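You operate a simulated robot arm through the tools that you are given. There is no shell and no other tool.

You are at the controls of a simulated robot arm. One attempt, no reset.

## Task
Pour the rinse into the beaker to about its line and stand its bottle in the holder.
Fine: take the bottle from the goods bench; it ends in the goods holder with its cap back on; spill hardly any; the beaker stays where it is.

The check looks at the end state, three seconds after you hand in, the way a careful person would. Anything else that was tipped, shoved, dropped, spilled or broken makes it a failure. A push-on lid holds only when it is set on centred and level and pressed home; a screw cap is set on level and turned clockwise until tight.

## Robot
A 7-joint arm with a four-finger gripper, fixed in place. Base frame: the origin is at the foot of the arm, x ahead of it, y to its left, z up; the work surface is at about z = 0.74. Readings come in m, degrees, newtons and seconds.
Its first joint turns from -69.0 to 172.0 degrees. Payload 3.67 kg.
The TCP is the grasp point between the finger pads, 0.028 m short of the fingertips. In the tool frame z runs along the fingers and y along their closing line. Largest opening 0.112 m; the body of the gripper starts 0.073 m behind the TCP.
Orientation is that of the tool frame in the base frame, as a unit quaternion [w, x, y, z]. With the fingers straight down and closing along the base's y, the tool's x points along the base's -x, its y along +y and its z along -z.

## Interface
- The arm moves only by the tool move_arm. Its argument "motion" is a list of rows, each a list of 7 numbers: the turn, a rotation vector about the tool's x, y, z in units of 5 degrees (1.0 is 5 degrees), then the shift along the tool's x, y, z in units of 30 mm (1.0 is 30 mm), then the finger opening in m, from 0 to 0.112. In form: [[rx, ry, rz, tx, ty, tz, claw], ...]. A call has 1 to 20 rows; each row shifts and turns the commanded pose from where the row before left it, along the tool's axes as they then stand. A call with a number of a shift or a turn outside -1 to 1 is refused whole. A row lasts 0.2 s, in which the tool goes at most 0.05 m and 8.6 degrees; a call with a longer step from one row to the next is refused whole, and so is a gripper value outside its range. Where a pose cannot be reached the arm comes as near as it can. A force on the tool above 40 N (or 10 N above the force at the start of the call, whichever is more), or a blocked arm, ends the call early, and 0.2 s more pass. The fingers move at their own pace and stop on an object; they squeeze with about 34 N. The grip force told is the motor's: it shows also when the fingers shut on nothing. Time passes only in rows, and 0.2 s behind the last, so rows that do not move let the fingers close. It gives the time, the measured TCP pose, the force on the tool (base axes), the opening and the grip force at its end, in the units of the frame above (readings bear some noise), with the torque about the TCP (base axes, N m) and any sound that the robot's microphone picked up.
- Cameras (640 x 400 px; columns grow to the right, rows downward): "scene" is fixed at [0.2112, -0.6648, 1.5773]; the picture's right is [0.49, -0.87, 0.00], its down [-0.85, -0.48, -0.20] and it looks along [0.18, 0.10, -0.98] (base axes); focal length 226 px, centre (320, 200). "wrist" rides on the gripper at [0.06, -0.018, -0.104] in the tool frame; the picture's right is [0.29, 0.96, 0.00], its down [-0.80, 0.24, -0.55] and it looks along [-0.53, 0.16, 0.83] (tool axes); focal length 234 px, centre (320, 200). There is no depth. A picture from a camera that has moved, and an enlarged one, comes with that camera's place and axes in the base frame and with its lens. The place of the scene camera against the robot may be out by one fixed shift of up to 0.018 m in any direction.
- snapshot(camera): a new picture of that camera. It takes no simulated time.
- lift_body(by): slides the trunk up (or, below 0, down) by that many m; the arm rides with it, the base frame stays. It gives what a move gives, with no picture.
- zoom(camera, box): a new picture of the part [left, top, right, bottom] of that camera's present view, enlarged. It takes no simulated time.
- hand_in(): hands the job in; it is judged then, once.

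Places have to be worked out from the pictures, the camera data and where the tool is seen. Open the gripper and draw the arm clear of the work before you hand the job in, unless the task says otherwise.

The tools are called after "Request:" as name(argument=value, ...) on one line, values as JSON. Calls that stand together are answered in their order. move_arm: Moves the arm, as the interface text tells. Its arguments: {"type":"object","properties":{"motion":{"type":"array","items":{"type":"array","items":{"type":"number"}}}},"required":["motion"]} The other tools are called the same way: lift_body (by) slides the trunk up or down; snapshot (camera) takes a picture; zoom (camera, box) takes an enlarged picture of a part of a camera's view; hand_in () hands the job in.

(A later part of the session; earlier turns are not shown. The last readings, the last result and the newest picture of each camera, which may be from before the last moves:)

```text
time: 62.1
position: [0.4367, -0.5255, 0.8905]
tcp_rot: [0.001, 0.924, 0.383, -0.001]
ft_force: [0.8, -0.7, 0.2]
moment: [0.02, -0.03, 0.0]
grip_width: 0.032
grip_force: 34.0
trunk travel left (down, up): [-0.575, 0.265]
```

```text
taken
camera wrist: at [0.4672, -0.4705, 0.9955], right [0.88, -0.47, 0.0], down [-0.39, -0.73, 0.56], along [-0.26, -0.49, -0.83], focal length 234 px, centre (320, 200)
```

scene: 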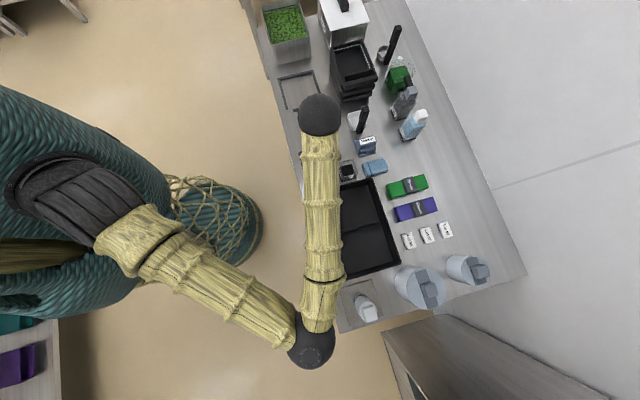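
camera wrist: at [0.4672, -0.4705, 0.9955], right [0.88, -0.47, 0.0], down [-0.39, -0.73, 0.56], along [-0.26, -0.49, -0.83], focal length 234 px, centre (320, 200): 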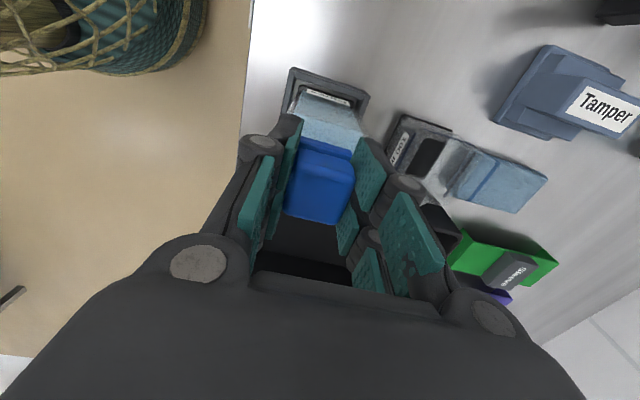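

No load felt – the cap moved up 5 mm freely (a push-on cap that popped off), the bottle stayed. Lift further and check.

Request:
move_arm(motion=[[0, 0, 0, 0, 0, -0.3, 0.02], [0, 0, 0, 0, 0, -0.6, 0.02], [0, 0, 0, 0, 0, -0.9, 0.02], [0, 0, 0, 0, 0, -0.9, 0.02], [0, 0, 0, 0, 0, 0, 0.02]])

Request:
snapshot(camera="wrist")

Request:
zoom(camera="wrist", box=[230, 60, 420, 240])

```text
time: 63.3
position: [0.4374, -0.5263, 0.9731]
tcp_rot: [-0.001, 0.923, 0.384, -0.001]
ft_force: [0.0, -0.2, -0.8]
moment: [0.0, -0.01, 0.01]
grip_width: 0.0325
grip_force: 34.1
trunk travel left (down, up): [-0.575, 0.265]
```

```text
taken
camera wrist: at [0.468, -0.4713, 1.0771], right [0.88, -0.47, 0.0], down [-0.39, -0.73, 0.55], along [-0.26, -0.49, -0.83], focal length 234 px, centre (320, 200)
```

wrist: 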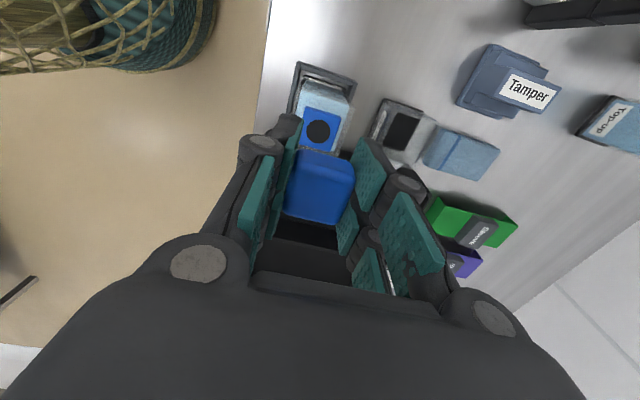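

```text
2.22 times, centred on (325, 150) of wrist
camera zoom: at [0.468, -0.4713, 1.0771], right [0.88, -0.47, 0.0], down [-0.39, -0.73, 0.55], along [-0.26, -0.49, -0.83], focal length 520 px, centre (309, 311)
```

zoom: 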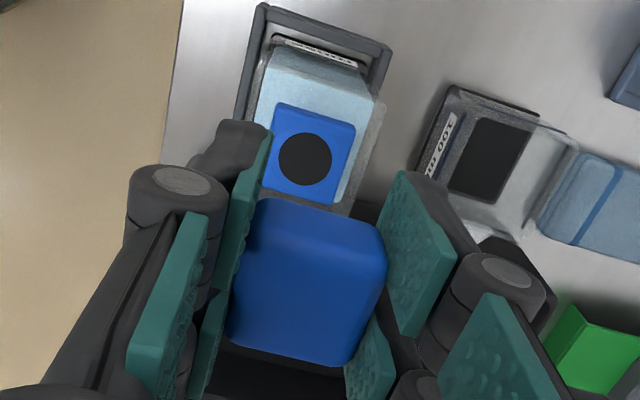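

The cap came off cleanly, revealing the collar with a round mouth. I'll set the cap on the clear bench area to the left (n≈0.76, lat≈0.10).

Request:
move_arm(motion=[[0, 0, 0, 0.5, 0.25, 0, 0.02], [0, 0, 0, 0.9, 0.45, 0, 0.02], [0, 0, 0, 0.9, 0.45, 0, 0.02], [0, 0, 0, 0.9, 0.45, 0, 0.02], [0, 0, 0, 0.9, 0.45, 0, 0.02], [0, 0, 0, 0.9, 0.45, 0, 0.02], [0, 0, 0, 0.5, 0.2, 0, 0.02], [0, 0, 0, 0, 0, 0, 0.02], [0, 0, 0, 0, 0, 0, 0.02]])

Request:
snapshot(camera="scene")

Request:
snapshot(camera="wrist")

```text
time: 65.3
position: [0.612, -0.4659, 0.9713]
tcp_rot: [-0.001, 0.924, 0.383, -0.001]
ft_force: [0.5, -0.6, 0.1]
moment: [0.0, 0.04, 0.03]
grip_width: 0.0322
grip_force: 33.8
trunk travel left (down, up): [-0.575, 0.265]
```

```text
taken
```

scene: 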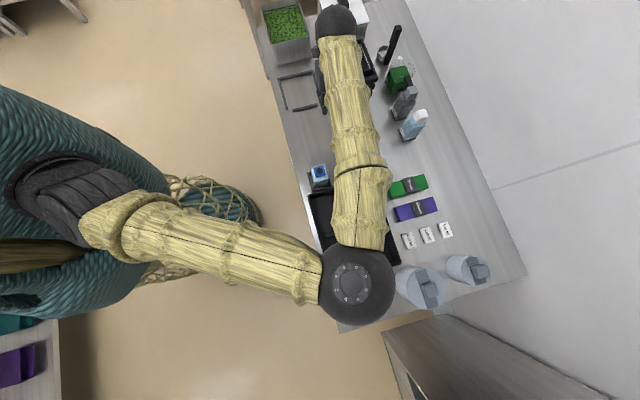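

```text
taken
camera wrist: at [0.6428, -0.4119, 1.0758], right [0.88, -0.47, 0.0], down [-0.39, -0.73, 0.56], along [-0.26, -0.49, -0.83], focal length 234 px, centre (320, 200)
```

wrist: 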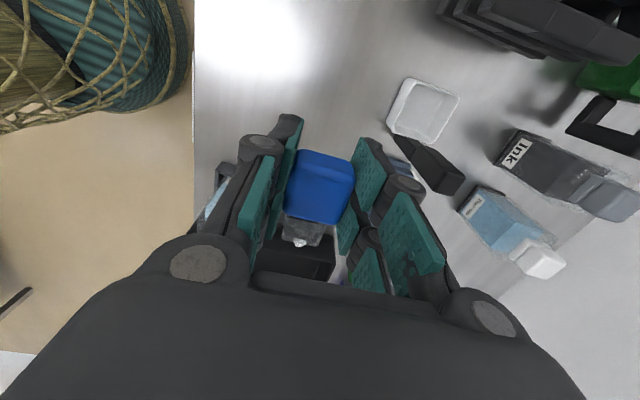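

Below is clear. Lower the cap toward the bench, stopping short first.

Request:
move_arm(motion=[[0, 0, 0, 0, 0, 0.7, 0.02], [0, 0, 0, 0, 0, 1, 0.02], [0, 0, 0, 0, 0, 1, 0.02], [0, 0, 0, 0, 0, 1, 0.02], [0, 0, 0, 0, 0, 1, 0.02], [0, 0, 0, 0, 0, 0.9, 0.02], [0, 0, 0, 0, 0, 0.4, 0.02], [0, 0, 0, 0, 0, 0, 0.02]])

Request:
snapshot(camera="wrist")

Request:
snapshot(camera="scene")

```text
time: 67.1
position: [0.6099, -0.465, 0.7927]
tcp_rot: [0.0, 0.923, 0.384, -0.001]
ft_force: [-0.6, 0.6, 0.5]
moment: [-0.01, -0.04, 0.03]
grip_width: 0.032
grip_force: 34.3
trunk travel left (down, up): [-0.575, 0.265]
```

```text
taken
camera wrist: at [0.6414, -0.4101, 0.8974], right [0.88, -0.47, 0.0], down [-0.39, -0.73, 0.56], along [-0.26, -0.49, -0.83], focal length 234 px, centre (320, 200)
```

wrist: 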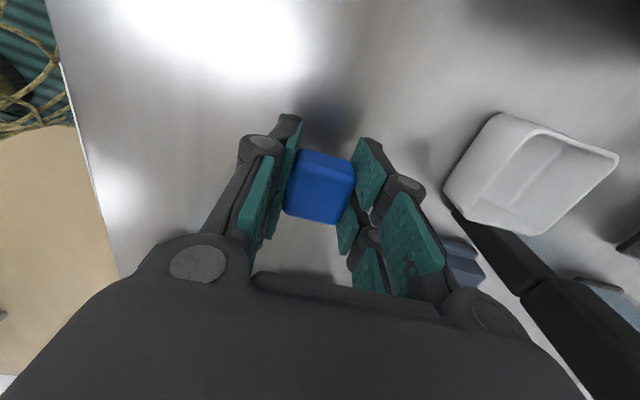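

```text
taken
```

scene: 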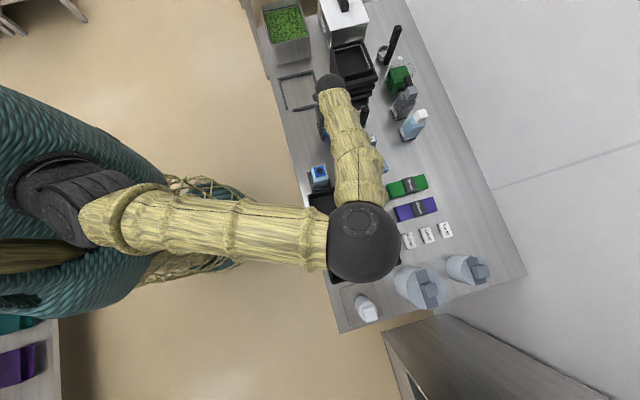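

Near the bench now. Feel for contact in 3 mm steps.

Request:
move_arm(motion=[[0, 0, 0, 0, 0, 0.1, 0.02], [0, 0, 0, 0, 0, 0.1, 0.02], [0, 0, 0, 0, 0, 0.1, 0.02], [0, 0, 0, 0, 0, 0.1, 0.02], [0, 0, 0, 0, 0, 0.05, 0.02], [0, 0, 0, 0, 0, 0, 0.02]])

```text
time: 68.5
position: [0.6105, -0.4657, 0.7779]
tcp_rot: [0.0, 0.924, 0.383, -0.001]
ft_force: [-0.2, 0.7, 0.9]
moment: [-0.02, -0.01, -0.05]
grip_width: 0.0321
grip_force: 34.2
trunk travel left (down, up): [-0.575, 0.265]
```

Request:
zoom(camera="wrist", box=[240, 100, 440, 260])

Request:
move_arm(motion=[[0, 0, 0, 0, 0, 0.06, 0.02], [0, 0, 0, 0, 0, 0.06, 0.02], [0, 0, 0, 0, 0, 0, 0.02]])

```text
2.50 times, centred on (340, 180) of wrist
camera zoom: at [0.6408, -0.4113, 0.8828], right [0.88, -0.47, 0.0], down [-0.39, -0.73, 0.56], along [-0.26, -0.49, -0.83], focal length 585 px, centre (270, 250)
```

zoom: 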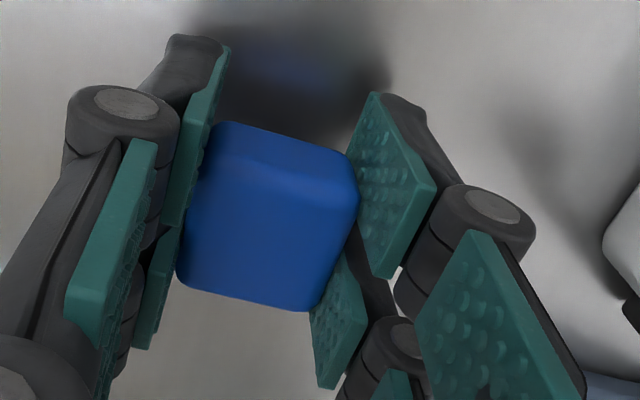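

```text
time: 69.3
position: [0.6112, -0.4649, 0.7754]
tcp_rot: [0.0, 0.924, 0.383, -0.002]
ft_force: [-0.7, -0.1, 0.6]
moment: [0.0, -0.01, 0.0]
grip_width: 0.0321
grip_force: 33.8
trunk travel left (down, up): [-0.575, 0.265]
```

Still no contact at 0.7754. Continue with 1.5–2 mm steps.

Request:
move_arm(motion=[[0, 0, 0, 0, 0, 0.06, 0.02], [0, 0, 0, 0, 0, 0.06, 0.02], [0, 0, 0, 0, 0, 0, 0.02]])

```text
time: 70.1
position: [0.6108, -0.4681, 0.7722]
tcp_rot: [-0.001, 0.924, 0.383, -0.001]
ft_force: [0.0, -0.3, -0.3]
moment: [-0.01, 0.01, 0.01]
grip_width: 0.0322
grip_force: 33.9
trunk travel left (down, up): [-0.575, 0.265]
```

Request:
move_arm(motion=[[0, 0, 0, 0, 0, 0.06, 0.02], [0, 0, 0, 0, 0, 0.05, 0.02], [0, 0, 0, 0, 0, 0, 0.02]])

Request:
zoom(camera="wrist", box=[240, 100, 440, 260])

```text
time: 70.9
position: [0.6109, -0.4673, 0.7683]
tcp_rot: [-0.001, 0.924, 0.382, -0.001]
ft_force: [-0.6, 0.6, 0.4]
moment: [0.02, 0.02, -0.06]
grip_width: 0.0321
grip_force: 34.2
trunk travel left (down, up): [-0.575, 0.265]
```

```text
2.50 times, centred on (340, 180) of wrist
camera zoom: at [0.6412, -0.4114, 0.8721], right [0.88, -0.47, 0.0], down [-0.39, -0.73, 0.56], along [-0.26, -0.49, -0.83], focal length 585 px, centre (270, 250)
```

zoom: 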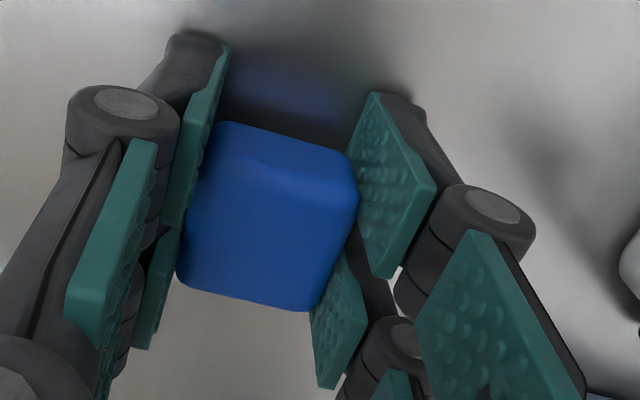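

Fingertips are practically at the bench. One more small step for contact, then release.

Request:
move_arm(motion=[[0, 0, 0, 0, 0, 0.05, 0.02], [0, 0, 0, 0, 0, 0, 0.02], [0, 0, 0, 0, 0, 0, 0.02]])

```text
time: 71.7
position: [0.6122, -0.4659, 0.7679]
tcp_rot: [0.001, 0.923, 0.384, 0.0]
ft_force: [0.3, -0.7, 6.1]
moment: [-0.01, -0.1, -0.05]
grip_width: 0.0319
grip_force: 33.6
trunk travel left (down, up): [-0.575, 0.265]
```

Contact (6 N). Release the cap, opening gently, and rise.

Request:
move_arm(motion=[[0, 0, 0, 0, 0, -0.03, 0.034], [0, 0, 0, 0, 0, 0, 0.04], [0, 0, 0, 0, 0, 0, 0.06], [0, 0, 0, 0, 0, 0, 0.07]])

Request:
zoom(camera="wrist", box=[220, 80, 440, 260])

```text
time: 72.7
position: [0.6109, -0.4673, 0.7671]
tcp_rot: [-0.002, 0.924, 0.383, -0.001]
ft_force: [0.0, 0.9, -0.4]
moment: [0.05, 0.04, 0.03]
grip_width: 0.07
grip_force: 0.0
trunk travel left (down, up): [-0.575, 0.265]
```

```text
2.22 times, centred on (330, 170) of wrist
camera zoom: at [0.6418, -0.4114, 0.8717], right [0.88, -0.47, 0.0], down [-0.39, -0.73, 0.56], along [-0.26, -0.49, -0.83], focal length 520 px, centre (298, 267)
```

zoom: 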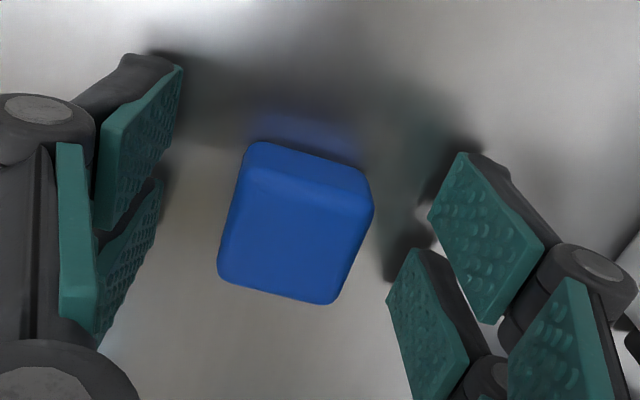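

Cap stands on the bench at about (0.611,-0.467). Now rise, and pitch the tool back toward the -135° heading / 30° pitch used for the bottle grasp.

Request:
move_arm(motion=[[0, 0, 0, 0, 0, -0.5, 0.08], [0, 0, 0, 0, 0, -1, 0.08], [0, 0, 0, 0, 0, -1, 0.08], [0, 0, 0, 0, 0, -1, 0.08], [0, 0, 0, 0, 0, -1, 0.09], [0, 0, 0, 0, 0, -1, 0.09], [0, 0, 0, 0, 0, -0.8, 0.09], [0, 0, 0, 0, 0, 0, 0.09]])

Request:
move_arm(motion=[[0, -1, 0, 0, 0, 0, 0.09], [0, -1, 0, 0, 0, 0, 0.09], [0, -1, 0, 0, 0, 0, 0.09], [0, -1, 0, 0, 0, 0, 0.09], [0, -1, 0, 0, 0, 0, 0.09], [0, -1, 0, 0, 0, 0, 0.09], [0, -1, 0, 0, 0, 0, 0.09], [0, -1, 0, 0, 0, 0, 0.09], [0, -1, 0, 0, 0, 0, 0.09], [0, -1, 0, 0, 0, 0, 0.09], [0, -1, 0, 0, 0, 0, 0.09], [0, -1, 0, 0, 0, 0, 0.09], [0, 0, 0, 0, 0, 0, 0.09]])

Request:
snapshot(camera="scene")

Request:
snapshot(camera="wrist")

```text
time: 74.5
position: [0.61, -0.4672, 0.9548]
tcp_rot: [0.0, 0.924, 0.383, -0.002]
ft_force: [0.1, -0.6, -1.2]
moment: [0.01, 0.0, -0.04]
grip_width: 0.0901
grip_force: 0.0
trunk travel left (down, up): [-0.575, 0.265]
```

```text
time: 77.3
position: [0.6108, -0.466, 0.9576]
tcp_rot: [0.192, 0.799, 0.332, -0.463]
ft_force: [-0.4, -0.3, -0.4]
moment: [-0.02, 0.01, -0.02]
grip_width: 0.0901
grip_force: 0.0
trunk travel left (down, up): [-0.575, 0.265]
```

```text
taken
```

scene: 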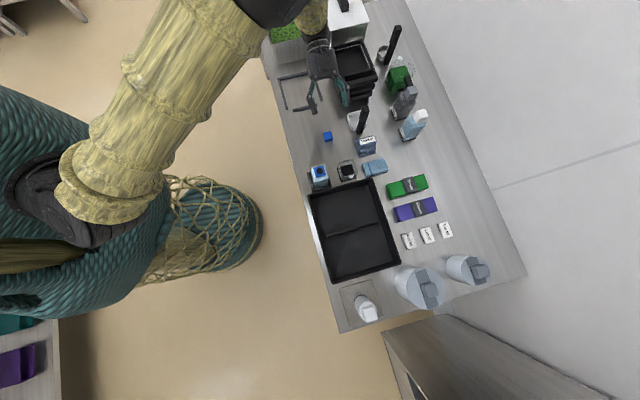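

```text
taken
camera wrist: at [0.6837, -0.3689, 0.9565], right [0.78, -0.57, -0.25], down [0.23, -0.11, 0.97], along [-0.58, -0.81, 0.05], focal length 234 px, centre (320, 200)
```

wrist: 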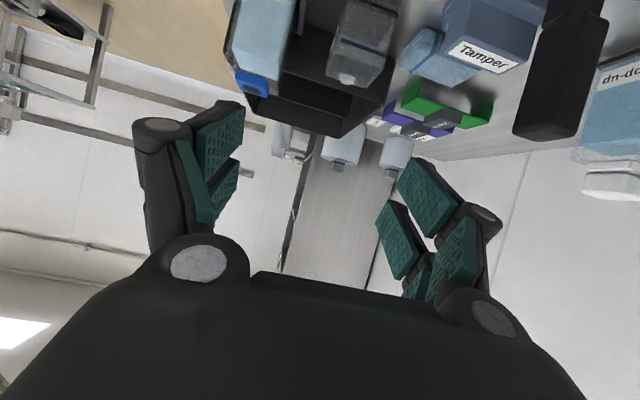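

Configuration restored; cap and open bottle are visible and undisturbed. Before grasping I'll dry-run the pour rotation (about the bench's lateral axis) above the beaker with the empty gripper to verify the arm can roll far enough.

Request:
move_arm(motion=[[0, 0, 0, -0.5, -0.1, 0.866, 0.06], [0, 0, 0, -0.5, -0.1, 0.866, 0.06], [0, 0, 0, -0.5, -0.1, 0.866, 0.06], [0, 0, 0, -0.5, -0.1, 0.866, 0.06], [0, 0, 0, -0.5, -0.1, 0.866, 0.06], [0, 0, 0, -0.25, 0, 0.433, 0.06], [0, 0, 0, 0, 0, 0, 0.06]])

Request:
move_arm(motion=[[0.5, 0, -0.866, 0, 0, 0, 0.06], [0.5, 0, -0.866, 0, 0, 0, 0.06], [0.5, 0, -0.866, 0, 0, 0, 0.06], [0.5, 0, -0.866, 0, 0, 0, 0.06], [0.5, 0, -0.866, 0, 0, 0, 0.06], [0.5, 0, -0.866, 0, 0, 0, 0.06], [0.5, 0, -0.866, 0, 0, 0, 0.06], [0.5, 0, -0.866, 0, 0, 0, 0.06], [0.5, 0, -0.866, 0, 0, 0, 0.06], [0.5, 0, -0.866, 0, 0, 0, 0.06], [0.5, 0, -0.866, 0, 0, 0, 0.06], [0.5, 0, -0.866, 0, 0, 0, 0.06], [0, 0, 0, 0, 0, 0, 0.06]])

Request:
snapshot(camera="scene")

```text
time: 78.9
position: [0.4855, -0.5714, 0.9591]
tcp_rot: [0.191, 0.8, 0.331, -0.463]
ft_force: [0.4, 0.5, -0.1]
moment: [0.02, -0.01, 0.02]
grip_width: 0.0599
grip_force: 0.0
trunk travel left (down, up): [-0.575, 0.265]
```

```text
time: 81.7
position: [0.4834, -0.5731, 0.9572]
tcp_rot: [-0.235, 0.596, 0.518, -0.567]
ft_force: [-0.3, 0.7, 1.2]
moment: [0.01, 0.01, -0.01]
grip_width: 0.0601
grip_force: 0.0
trunk travel left (down, up): [-0.575, 0.265]
```

```text
taken
```

scene: 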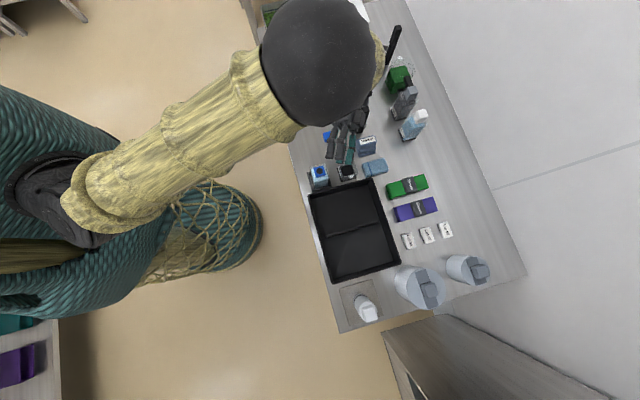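

60° reached exactly. Continue the dry run to ~115°.

Request:
move_arm(motion=[[0.5, 0, -0.866, 0, 0, 0, 0.06], [0.5, 0, -0.866, 0, 0, 0, 0.06], [0.5, 0, -0.866, 0, 0, 0, 0.06], [0.5, 0, -0.866, 0, 0, 0, 0.06], [0.5, 0, -0.866, 0, 0, 0, 0.06], [0.5, 0, -0.866, 0, 0, 0, 0.06], [0.5, 0, -0.866, 0, 0, 0, 0.06], [0.5, 0, -0.866, 0, 0, 0, 0.06], [0.5, 0, -0.866, 0, 0, 0, 0.06], [0.5, 0, -0.866, 0, 0, 0, 0.06], [0.5, 0, -0.866, 0, 0, 0, 0.06], [0, 0, 0, 0, 0, 0, 0.06]])

Request:
snapshot(camera="scene")

Request:
snapshot(camera="wrist")

```text
time: 84.3
position: [0.4842, -0.5719, 0.9564]
tcp_rot: [0.572, -0.267, -0.568, 0.528]
ft_force: [0.0, 0.4, -0.3]
moment: [-0.01, 0.01, 0.01]
grip_width: 0.0603
grip_force: 0.1
trunk travel left (down, up): [-0.575, 0.265]
```

```text
taken
```

scene: 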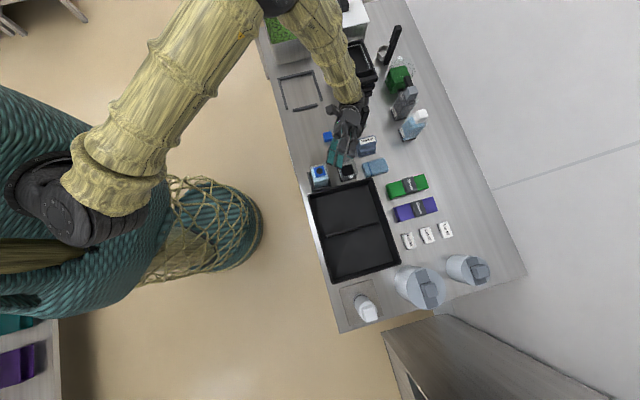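

```text
taken
camera wrist: at [0.575, -0.4935, 0.9728], right [-0.35, 0.55, -0.76], down [0.6, -0.49, -0.63], along [-0.72, -0.68, -0.16], focal length 234 px, centre (320, 200)
```

wrist: 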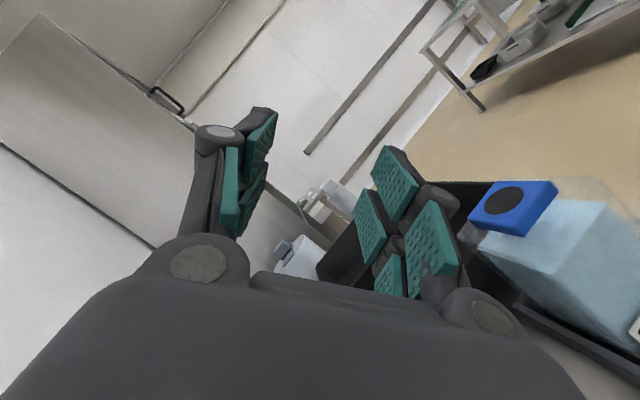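

The arm rolls 115° with accurate tracking. Rotating back upright.

Request:
move_arm(motion=[[-0.5, 0, 0.866, 0, 0, 0, 0.09], [-0.5, 0, 0.866, 0, 0, 0, 0.09], [-0.5, 0, 0.866, 0, 0, 0, 0.09], [-0.5, 0, 0.866, 0, 0, 0, 0.09], [-0.5, 0, 0.866, 0, 0, 0, 0.09], [-0.5, 0, 0.866, 0, 0, 0, 0.09], [-0.5, 0, 0.866, 0, 0, 0, 0.09], [-0.5, 0, 0.866, 0, 0, 0, 0.09], [-0.5, 0, 0.866, 0, 0, 0, 0.09], [-0.5, 0, 0.866, 0, 0, 0, 0.09], [-0.5, 0, 0.866, 0, 0, 0, 0.09], [-0.5, 0, 0.866, 0, 0, 0, 0.09], [-0.5, 0, 0.866, 0, 0, 0, 0.09], [-0.5, 0, 0.866, 0, 0, 0, 0.09], [-0.5, 0, 0.866, 0, 0, 0, 0.09], [-0.5, 0, 0.866, 0, 0, 0, 0.09], [-0.5, 0, 0.866, 0, 0, 0, 0.09], [-0.5, 0, 0.866, 0, 0, 0, 0.09], [-0.5, 0, 0.866, 0, 0, 0, 0.09], [-0.5, 0, 0.866, 0, 0, 0, 0.09]])

Request:
move_arm(motion=[[-0.5, 0, 0.866, 0, 0, 0, 0.09], [-0.5, 0, 0.866, 0, 0, 0, 0.09], [-0.5, 0, 0.866, 0, 0, 0, 0.09], [0, 0, 0, 0.5, -0.5, -0.866, 0.09], [0, 0, 0, 0.5, -0.5, -0.866, 0.09], [0, 0, 0, 0.5, -0.5, -0.866, 0.09], [0, 0, 0, 0, 0, 0, 0.09]])

```text
time: 88.5
position: [0.4841, -0.5716, 0.9552]
tcp_rot: [0.086, 0.768, 0.388, -0.502]
ft_force: [-0.1, 0.0, -1.2]
moment: [-0.01, 0.0, -0.01]
grip_width: 0.0902
grip_force: 0.1
trunk travel left (down, up): [-0.575, 0.265]
```

```text
time: 90.1
position: [0.5167, -0.4793, 0.9575]
tcp_rot: [0.191, 0.799, 0.331, -0.463]
ft_force: [0.3, 0.4, -0.2]
moment: [0.04, -0.02, -0.01]
grip_width: 0.09
grip_force: 0.0
trunk travel left (down, up): [-0.575, 0.265]
```

Go to the pre-grasp point behind the bottle, then advance along the tool axis to the same grasp pose as before.

Request:
move_arm(motion=[[0, 0, 0, 0.844, -0.254, 0.377, 0.09], [0, 0, 0, 0.844, -0.254, 0.377, 0.09], [0, 0, 0, 0.844, -0.254, 0.377, 0.09], [0, 0, 0, 0, 0, 0, 0.09], [0, 0, 0, 0, 0, 0, 0.09]])

Request:
snapshot(camera="wrist")

```text
time: 91.3
position: [0.5059, -0.456, 0.8746]
tcp_rot: [0.192, 0.799, 0.332, -0.463]
ft_force: [0.0, 0.1, -0.3]
moment: [-0.01, 0.06, 0.01]
grip_width: 0.0901
grip_force: 0.1
trunk travel left (down, up): [-0.575, 0.265]
```

```text
taken
camera wrist: at [0.5787, -0.3581, 0.875], right [0.78, -0.57, -0.25], down [0.23, -0.11, 0.97], along [-0.58, -0.81, 0.04], focal length 234 px, centre (320, 200)
```

wrist: 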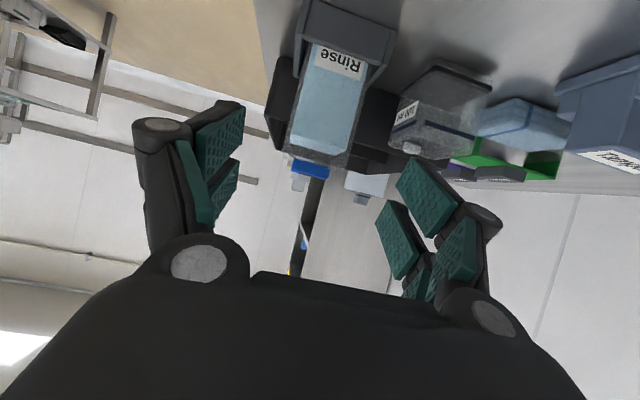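

Lined up. Advance 0.12 m onto the bottle.

Request:
move_arm(motion=[[0, 0, 0, 0, 0, 0.9, 0.09], [0, 0, 0, 0, 0, 0.9, 0.09], [0, 0, 0, 0, 0, 0.9, 0.085], [0, 0, 0, 0, 0, 0.8, 0.085], [0, 0, 0, 0, 0, 0.45, 0.085], [0, 0, 0, 0, 0, 0, 0.085]])

Request:
snapshot(camera="wrist")

Request:
zoom(camera="scene", box=[295, 150, 355, 200])

```text
time: 92.7
position: [0.434, -0.5277, 0.8156]
tcp_rot: [0.192, 0.799, 0.332, -0.462]
ft_force: [-0.3, -0.5, 0.4]
moment: [0.0, -0.02, -0.02]
grip_width: 0.0849
grip_force: 0.1
trunk travel left (down, up): [-0.575, 0.265]
```

```text
taken
camera wrist: at [0.5059, -0.4302, 0.8152], right [0.78, -0.57, -0.25], down [0.23, -0.11, 0.97], along [-0.58, -0.81, 0.04], focal length 234 px, centre (320, 200)
```

wrist: 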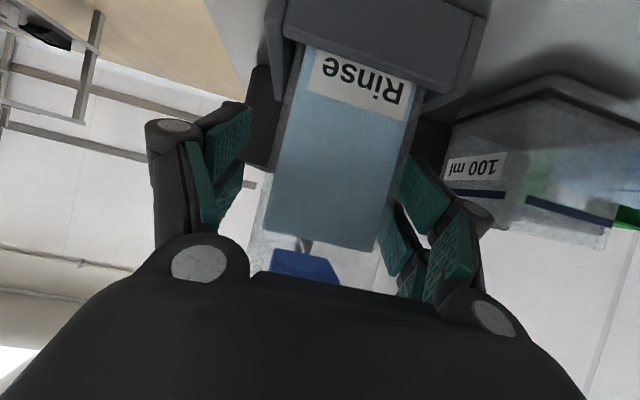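

```text
8.00 times, centred on (325, 175) of scene
camera zoom: at [0.2112, -0.6648, 1.5773], right [0.49, -0.87, 0.0], down [-0.85, -0.48, -0.2], along [0.18, 0.1, -0.98], focal length 1810 px, centre (280, 400)
```

zoom: 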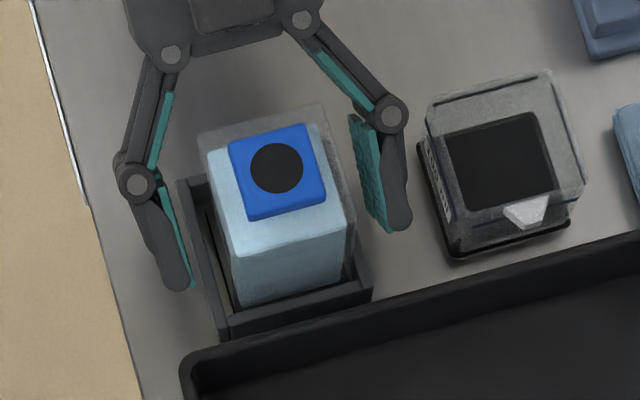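

The gripper straddles the bottle, mouth at n≈0.682, lat≈-0.064. Close and lift.

Request:
move_arm(motion=[[0, 0, 0, 0, 0, 0, 0.065], [0, 0, 0, 0, 0, 0, 0.04], [0, 0, 0, 0, 0, 0, 0.04], [0, 0, 0, 0, 0, 0, 0.04]])

Request:
move_arm(motion=[[0, 0, 0, -0.2, 0, -0.115, 0.04], [0, 0, 0, -0.4, 0, -0.23, 0.04], [0, 0, 0, -0.6, 0, -0.35, 0.04], [0, 0, 0, -0.7, 0, -0.4, 0.04], [0, 0, 0, -0.7, 0, -0.4, 0.04], [0, 0, 0, -0.4, 0, -0.23, 0.04], [0, 0, 0, 0, 0, 0, 0.04]])

Request:
zoom(camera="scene", box=[290, 130, 370, 200])

Request:
snapshot(camera="wrist")

```text
time: 93.7
position: [0.4339, -0.5274, 0.8157]
tcp_rot: [0.191, 0.799, 0.332, -0.463]
ft_force: [-0.2, -1.4, -0.2]
moment: [-0.12, -0.03, -0.02]
grip_width: 0.0557
grip_force: 34.4
trunk travel left (down, up): [-0.575, 0.265]
```

```text
time: 95.3
position: [0.4321, -0.5266, 0.9208]
tcp_rot: [0.192, 0.799, 0.332, -0.463]
ft_force: [-0.8, -0.1, -4.0]
moment: [-0.01, 0.0, 0.01]
grip_width: 0.0558
grip_force: 33.5
trunk travel left (down, up): [-0.575, 0.265]
```

```text
5.71 times, centred on (330, 165) of scene
camera zoom: at [0.2112, -0.6648, 1.5773], right [0.49, -0.87, 0.0], down [-0.85, -0.48, -0.2], along [0.18, 0.1, -0.98], focal length 1292 px, centre (263, 400)
```

zoom: 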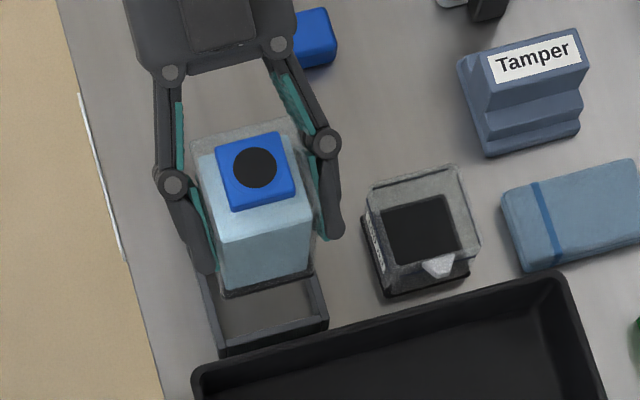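

```text
taken
camera wrist: at [0.5045, -0.4295, 0.9204], right [0.78, -0.57, -0.25], down [0.23, -0.11, 0.97], along [-0.58, -0.81, 0.04], focal length 234 px, centre (320, 200)
```

wrist: 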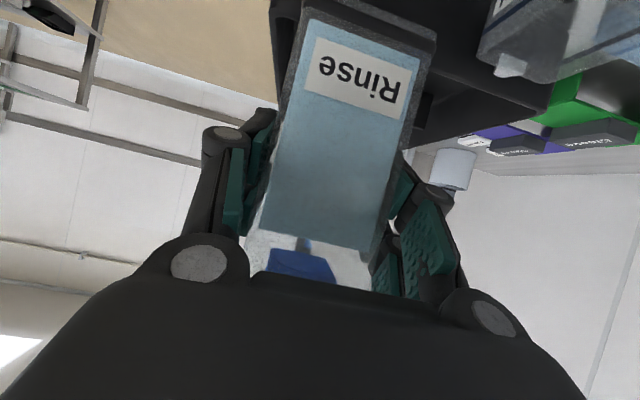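

Bottle is up, upright, gripper firm. Plan: tilt toward +n about the lateral axis keeping the mouth over the beaker centre (n≈0.79, lat≈-0.060). First translate above the beaker (z 0.95) and tilt slowly to 35°.

Request:
move_arm(motion=[[0, 0, 0, -0.258, 0.5, -0.198, 0.04], [0, 0, 0, -0.258, 0.7, -0.198, 0.04], [0, 0, 0, -0.258, 0.7, -0.198, 0.04], [0, 0, 0, 0, 0.68, 0, 0.04], [0.25, 0, -0.433, 0, 0, 0, 0.04], [0.25, 0, -0.433, 0, 0, 0, 0.04], [0.25, 0, -0.433, 0, 0, 0, 0.04], [0.25, 0, -0.433, 0, 0, 0, 0.04], [0.25, 0, -0.433, 0, 0, 0, 0.04], [0.25, 0, -0.433, 0, 0, 0, 0.04], [0.25, 0, -0.433, 0, 0, 0, 0.04], [0.25, 0, -0.433, 0, 0, 0, 0.04], [0.25, 0, -0.433, 0, 0, 0, 0.04], [0.25, 0, -0.433, 0, 0, 0, 0.04], [0.25, 0, -0.433, 0, 0, 0, 0.04], [0.25, 0, -0.433, 0, 0, 0, 0.04], [0.25, 0, -0.433, 0, 0, 0, 0.04], [0.25, 0, -0.433, 0, 0, 0, 0.04], [0, 0, 0, 0, 0, 0, 0.04]])

Request:
zoom(camera="scene", box=[300, 130, 380, 200])

Request:
snapshot(camera="wrist")

```text
time: 99.3
position: [0.4904, -0.5799, 0.9469]
tcp_rot: [-0.059, 0.704, 0.456, -0.541]
ft_force: [0.0, 1.2, -3.4]
moment: [-0.05, -0.05, -0.01]
grip_width: 0.0559
grip_force: 33.8
trunk travel left (down, up): [-0.575, 0.265]
```

```text
5.71 times, centred on (340, 165) of scene
camera zoom: at [0.2112, -0.6648, 1.5773], right [0.49, -0.87, 0.0], down [-0.85, -0.48, -0.2], along [0.18, 0.1, -0.98], focal length 1292 px, centre (206, 400)
```

zoom: 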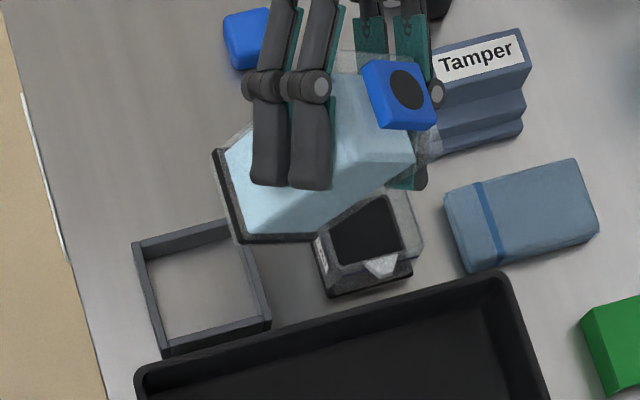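

```text
taken
camera wrist: at [0.5657, -0.4849, 0.9577], right [0.55, -0.35, -0.76], down [0.59, -0.47, 0.65], along [-0.59, -0.81, -0.06], focal length 234 px, centre (320, 200)
```

wrist: 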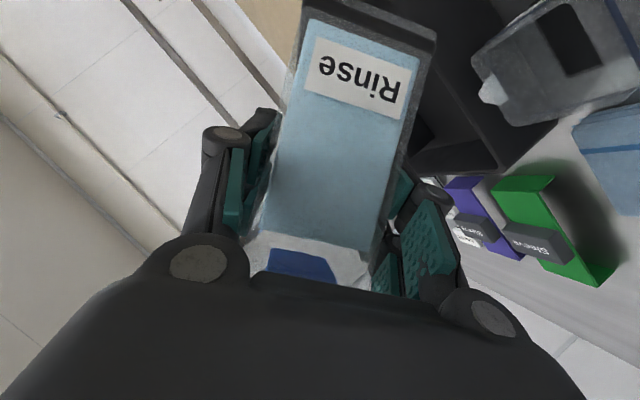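

Mouth projection matches my model (n≈0.785, lat≈-0.060, above the beaker). Lower 5 cm and tilt to 45°, then look.

Request:
move_arm(motion=[[0, 0, 0, 0.616, 0.437, 0.356, 0.04], [0, 0, 0, 0.616, 0.437, 0.356, 0.04], [0.25, 0, -0.433, 0, 0, 0, 0.04], [0.25, 0, -0.433, 0, 0, 0, 0.04], [0.25, 0, -0.433, 0, 0, 0, 0.04], [0.25, 0, -0.433, 0, 0, 0, 0.04], [0, 0, 0, 0, 0, 0, 0.04]])

Request:
zoom(camera="scene", box=[310, 140, 380, 200])

Request:
snapshot(camera="wrist")

```text
time: 100.9
position: [0.4881, -0.577, 0.8974]
tcp_rot: [-0.13, 0.665, 0.484, -0.555]
ft_force: [0.7, 0.0, -3.9]
moment: [-0.05, -0.03, -0.01]
grip_width: 0.0558
grip_force: 34.1
trunk travel left (down, up): [-0.575, 0.265]
```

```text
6.67 times, centred on (345, 170) of scene
camera zoom: at [0.2112, -0.6648, 1.5773], right [0.49, -0.87, 0.0], down [-0.85, -0.48, -0.2], along [0.18, 0.1, -0.98], focal length 1508 px, centre (153, 400)
```

zoom: 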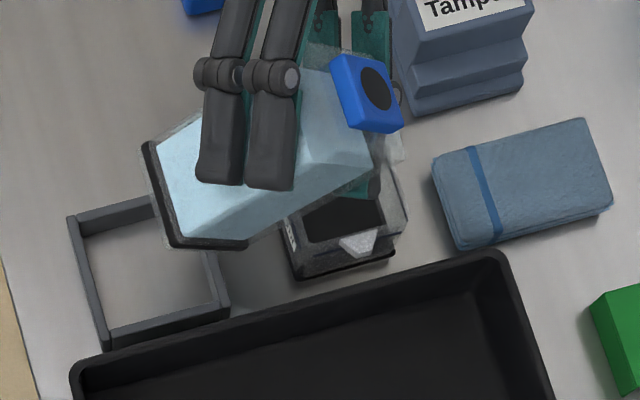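

```text
taken
camera wrist: at [0.5649, -0.4837, 0.9105], right [0.45, -0.25, -0.86], down [0.66, -0.55, 0.51], along [-0.59, -0.8, -0.08], focal length 234 px, centre (320, 200)
```

wrist: 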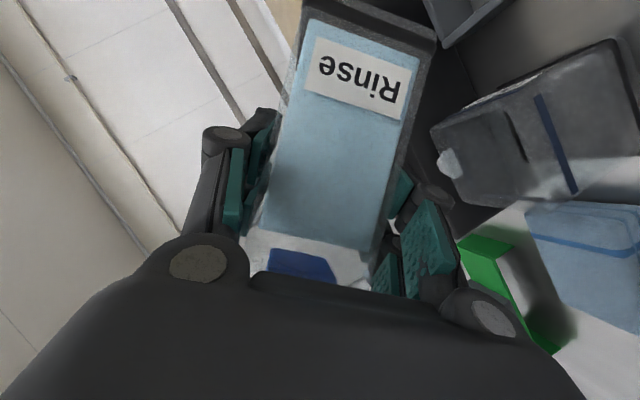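

No flow yet at 45°. Increase tilt toward 60° in small steps while keeping the mouth over the beaker.

Request:
move_arm(motion=[[0.25, 0, -0.433, 0.076, 0.04, 0.044, 0.04], [0.25, 0, -0.433, 0.076, 0.04, 0.044, 0.04], [0.25, 0, -0.433, 0.076, 0.04, 0.044, 0.04], [0, 0, 0, 0, 0, 0, 0.04]])

Request:
zoom(camera="scene", box=[310, 140, 380, 200])

Request:
zoom(camera="wrist", box=[260, 0, 640, 300])

```text
time: 101.9
position: [0.485, -0.5762, 0.8893]
tcp_rot: [-0.184, 0.632, 0.502, -0.562]
ft_force: [-0.1, 1.0, -3.6]
moment: [-0.03, -0.02, 0.0]
grip_width: 0.0556
grip_force: 34.1
trunk travel left (down, up): [-0.575, 0.265]
```

```text
6.67 times, centred on (345, 170) of scene
camera zoom: at [0.2112, -0.6648, 1.5773], right [0.49, -0.87, 0.0], down [-0.85, -0.48, -0.2], along [0.18, 0.1, -0.98], focal length 1508 px, centre (153, 400)
```

zoom: 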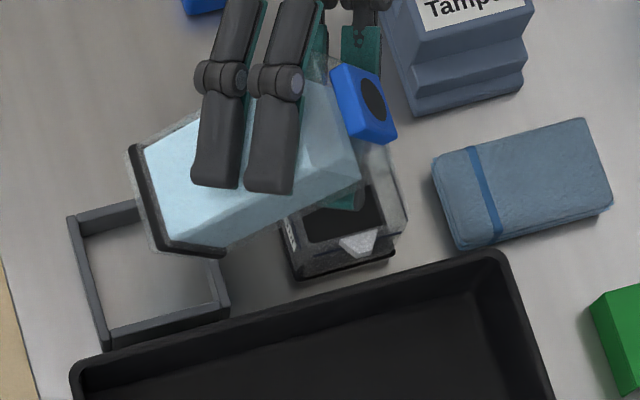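

```text
1.33 times, centred on (450, 150) of wrist
camera zoom: at [0.5638, -0.4825, 0.9038], right [0.37, -0.17, -0.91], down [0.71, -0.59, 0.4], along [-0.6, -0.79, -0.1], focal length 312 px, centre (147, 267)
```

zoom: 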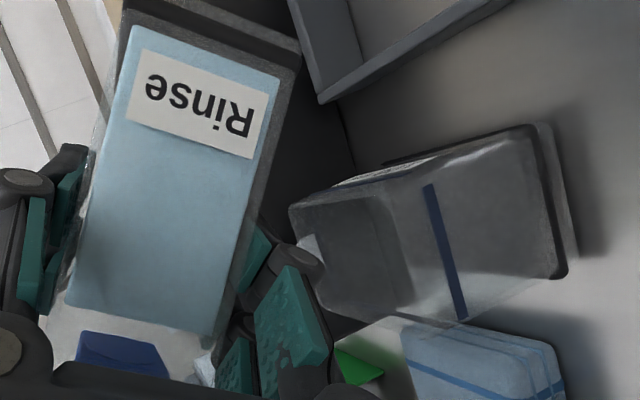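

The wrist view gives a great side-on view of the beaker with its dark line. Continue tilting to 60°.

Request:
move_arm(motion=[[0.25, 0, -0.433, 0.076, 0.04, 0.044, 0.04], [0.25, 0, -0.433, 0.076, 0.04, 0.044, 0.04], [0.25, 0, -0.433, 0.076, 0.04, 0.044, 0.04], [0, 0, 0, 0, 0, 0, 0.04]])

Request:
zoom(camera="scene", box=[310, 140, 380, 200])

Request:
zoom(camera="wrist", box=[260, 0, 640, 300])

```text
time: 102.9
position: [0.4831, -0.5717, 0.8825]
tcp_rot: [-0.235, 0.596, 0.519, -0.566]
ft_force: [0.6, -1.2, -3.2]
moment: [-0.04, -0.05, 0.01]
grip_width: 0.0559
grip_force: 33.9
trunk travel left (down, up): [-0.575, 0.265]
```

```text
6.67 times, centred on (345, 170) of scene
camera zoom: at [0.2112, -0.6648, 1.5773], right [0.49, -0.87, 0.0], down [-0.85, -0.48, -0.2], along [0.18, 0.1, -0.98], focal length 1508 px, centre (153, 400)
```

zoom: 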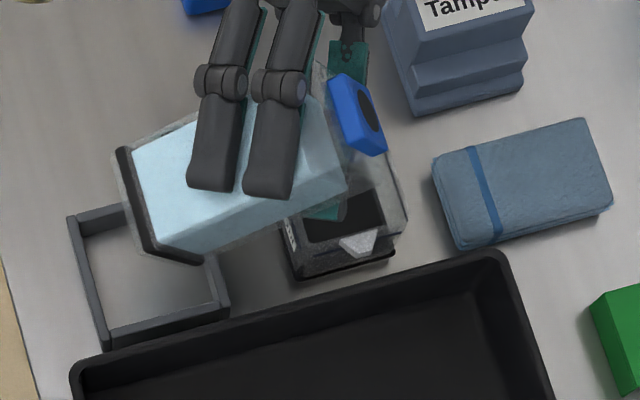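

```text
1.33 times, centred on (450, 150) of wrist
camera zoom: at [0.5622, -0.4808, 0.8972], right [0.28, -0.08, -0.96], down [0.74, -0.62, 0.27], along [-0.61, -0.78, -0.12], focal length 312 px, centre (147, 267)
```

zoom: 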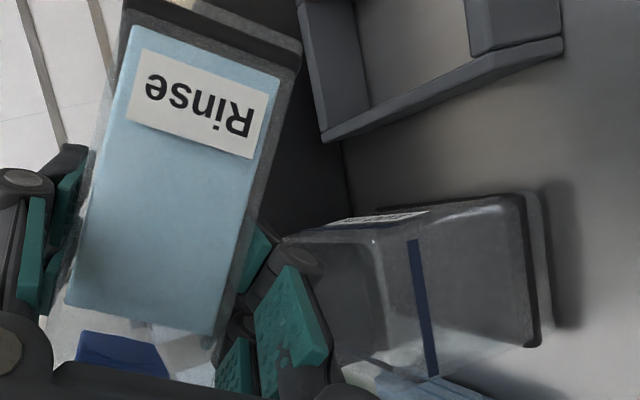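

Still no flow at 60°. Continue to 70°.

Request:
move_arm(motion=[[0.25, 0, -0.433, 0.051, 0.048, 0.03, 0.04], [0.25, 0, -0.433, 0.051, 0.048, 0.03, 0.04], [0.25, 0, -0.433, 0.051, 0.048, 0.03, 0.04], [0, 0, 0, 0, 0, 0, 0.04]])

Request:
zoom(camera="scene", box=[310, 140, 380, 200])

Request:
zoom(camera="wrist", box=[260, 0, 640, 300])

```text
time: 103.9
position: [0.481, -0.5709, 0.8761]
tcp_rot: [0.286, -0.557, -0.533, 0.569]
ft_force: [-0.4, 0.6, -2.4]
moment: [-0.02, -0.01, 0.02]
grip_width: 0.0558
grip_force: 33.6
trunk travel left (down, up): [-0.575, 0.265]
```

```text
6.67 times, centred on (345, 170) of scene
camera zoom: at [0.2112, -0.6648, 1.5773], right [0.49, -0.87, 0.0], down [-0.85, -0.48, -0.2], along [0.18, 0.1, -0.98], focal length 1508 px, centre (153, 400)
```

zoom: 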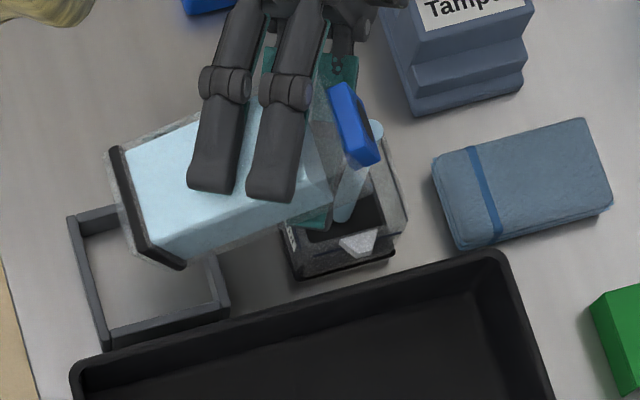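

```text
1.33 times, centred on (450, 150) of wrist
camera zoom: at [0.5617, -0.4805, 0.8923], right [0.19, 0.01, -0.98], down [0.76, -0.64, 0.14], along [-0.63, -0.77, -0.13], focal length 312 px, centre (147, 267)
```

zoom: 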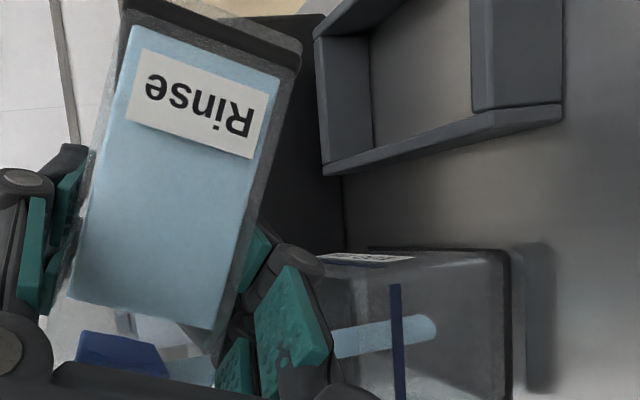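

Liquid is pouring now (67.5°), with the stream falling inside the beaker. Hold and monitor the level.

Request:
move_arm(motion=[[0, 0, 0, 0, 0, 0, 0.04], [0, 0, 0, 0, 0, 0, 0.04]])

Request:
zoom(camera="scene", box=[310, 140, 380, 200])

Request:
zoom(camera="wrist", box=[340, 100, 640, 400])

```text
time: 104.5
position: [0.482, -0.5709, 0.8749]
tcp_rot: [0.287, -0.557, -0.533, 0.569]
ft_force: [0.5, 0.8, -3.6]
moment: [0.0, 0.0, 0.0]
grip_width: 0.0558
grip_force: 34.5
trunk travel left (down, up): [-0.575, 0.265]
```

```text
6.67 times, centred on (345, 170) of scene
camera zoom: at [0.2112, -0.6648, 1.5773], right [0.49, -0.87, 0.0], down [-0.85, -0.48, -0.2], along [0.18, 0.1, -0.98], focal length 1508 px, centre (153, 400)
```

zoom: 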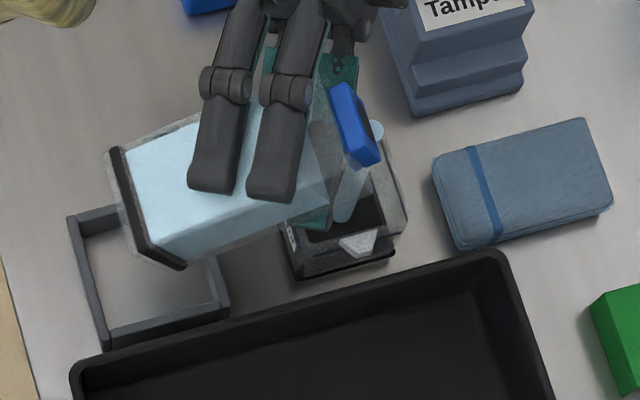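

```text
1.33 times, centred on (490, 250) of wrist
camera zoom: at [0.5618, -0.4808, 0.8921], right [0.19, 0.01, -0.98], down [0.76, -0.64, 0.14], along [-0.62, -0.77, -0.13], focal length 312 px, centre (93, 133)
```

zoom: 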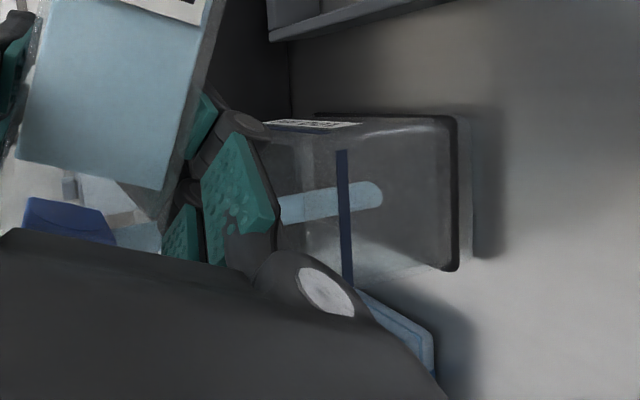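

Stream is centred in the beaker and hits the floor; level not visible yet so flow is slow. Hold for another second.

Request:
move_arm(motion=[[0, 0, 0, 0, 0, 0, 0.04], [0, 0, 0, 0, 0, 0, 0.04], [0, 0, 0, 0, 0, 0, 0.04], [0, 0, 0, 0, 0, 0, 0.04], [0, 0, 0, 0, 0, 0, 0.04]])

Request:
zoom(camera="scene", box=[310, 140, 380, 200])

Request:
zoom(camera="wrist", box=[340, 100, 640, 400])

```text
time: 105.7
position: [0.4809, -0.5697, 0.8751]
tcp_rot: [0.286, -0.557, -0.532, 0.569]
ft_force: [1.1, 0.0, -4.0]
moment: [-0.04, -0.02, -0.03]
grip_width: 0.0556
grip_force: 34.0
trunk travel left (down, up): [-0.575, 0.265]
```

```text
6.67 times, centred on (345, 170) of scene
camera zoom: at [0.2112, -0.6648, 1.5773], right [0.49, -0.87, 0.0], down [-0.85, -0.48, -0.2], along [0.18, 0.1, -0.98], focal length 1508 px, centre (153, 400)
```

zoom: 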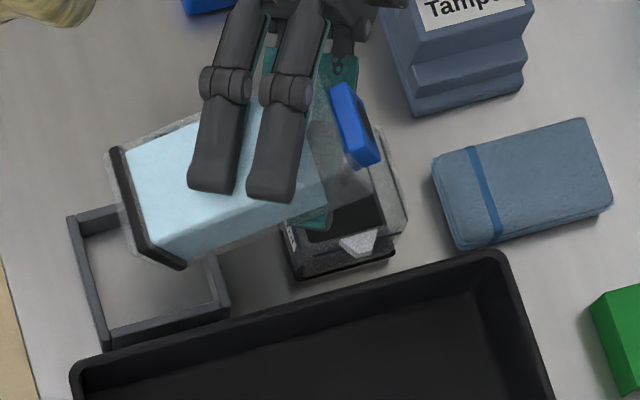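

```text
1.33 times, centred on (490, 250) of wrist
camera zoom: at [0.5617, -0.4807, 0.8921], right [0.19, 0.01, -0.98], down [0.76, -0.64, 0.15], along [-0.62, -0.77, -0.13], focal length 312 px, centre (93, 133)
```

zoom: 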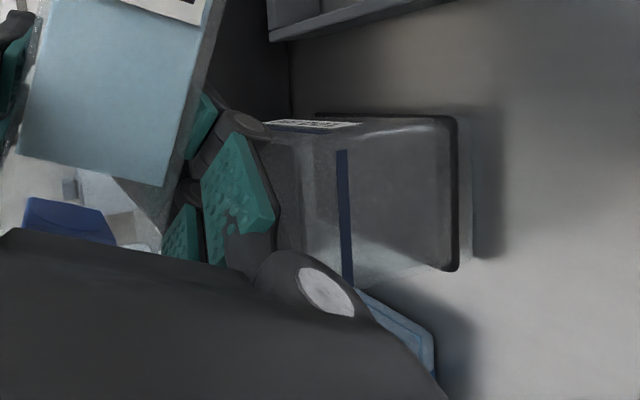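

Stream stopped at equilibrium – flow depends on tilt. Tilt another 2.5° and wait.

Request:
move_arm(motion=[[0.25, 0, -0.433, 0, 0, 0, 0.04], [0, 0, 0, 0, 0, 0, 0.04], [0, 0, 0, 0, 0, 0, 0.04], [0, 0, 0, 0, 0, 0, 0.04]])

Request:
zoom(camera="scene", box=[310, 140, 380, 200])

Request:
zoom(camera="wrist", box=[340, 100, 640, 400])

```text
time: 106.7
position: [0.4814, -0.5702, 0.8751]
tcp_rot: [0.302, -0.545, -0.537, 0.569]
ft_force: [0.2, -0.7, -3.5]
moment: [-0.03, -0.07, 0.02]
grip_width: 0.0559
grip_force: 34.2
trunk travel left (down, up): [-0.575, 0.265]
```

```text
6.67 times, centred on (345, 170) of scene
camera zoom: at [0.2112, -0.6648, 1.5773], right [0.49, -0.87, 0.0], down [-0.85, -0.48, -0.2], along [0.18, 0.1, -0.98], focal length 1508 px, centre (153, 400)
```

zoom: 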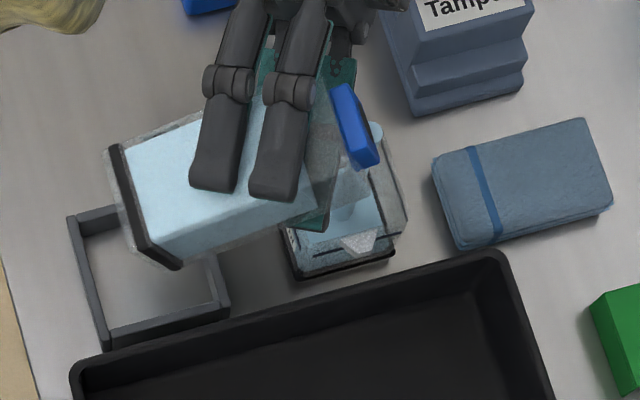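

```text
1.33 times, centred on (490, 250) of wrist
camera zoom: at [0.5622, -0.481, 0.8921], right [0.16, 0.04, -0.99], down [0.76, -0.64, 0.1], along [-0.63, -0.77, -0.13], focal length 312 px, centre (93, 133)
```

zoom: 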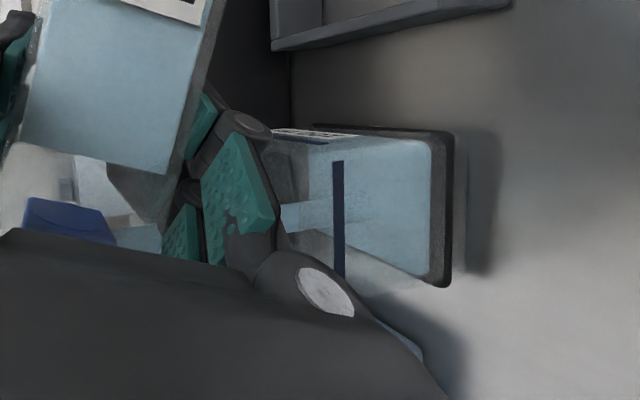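

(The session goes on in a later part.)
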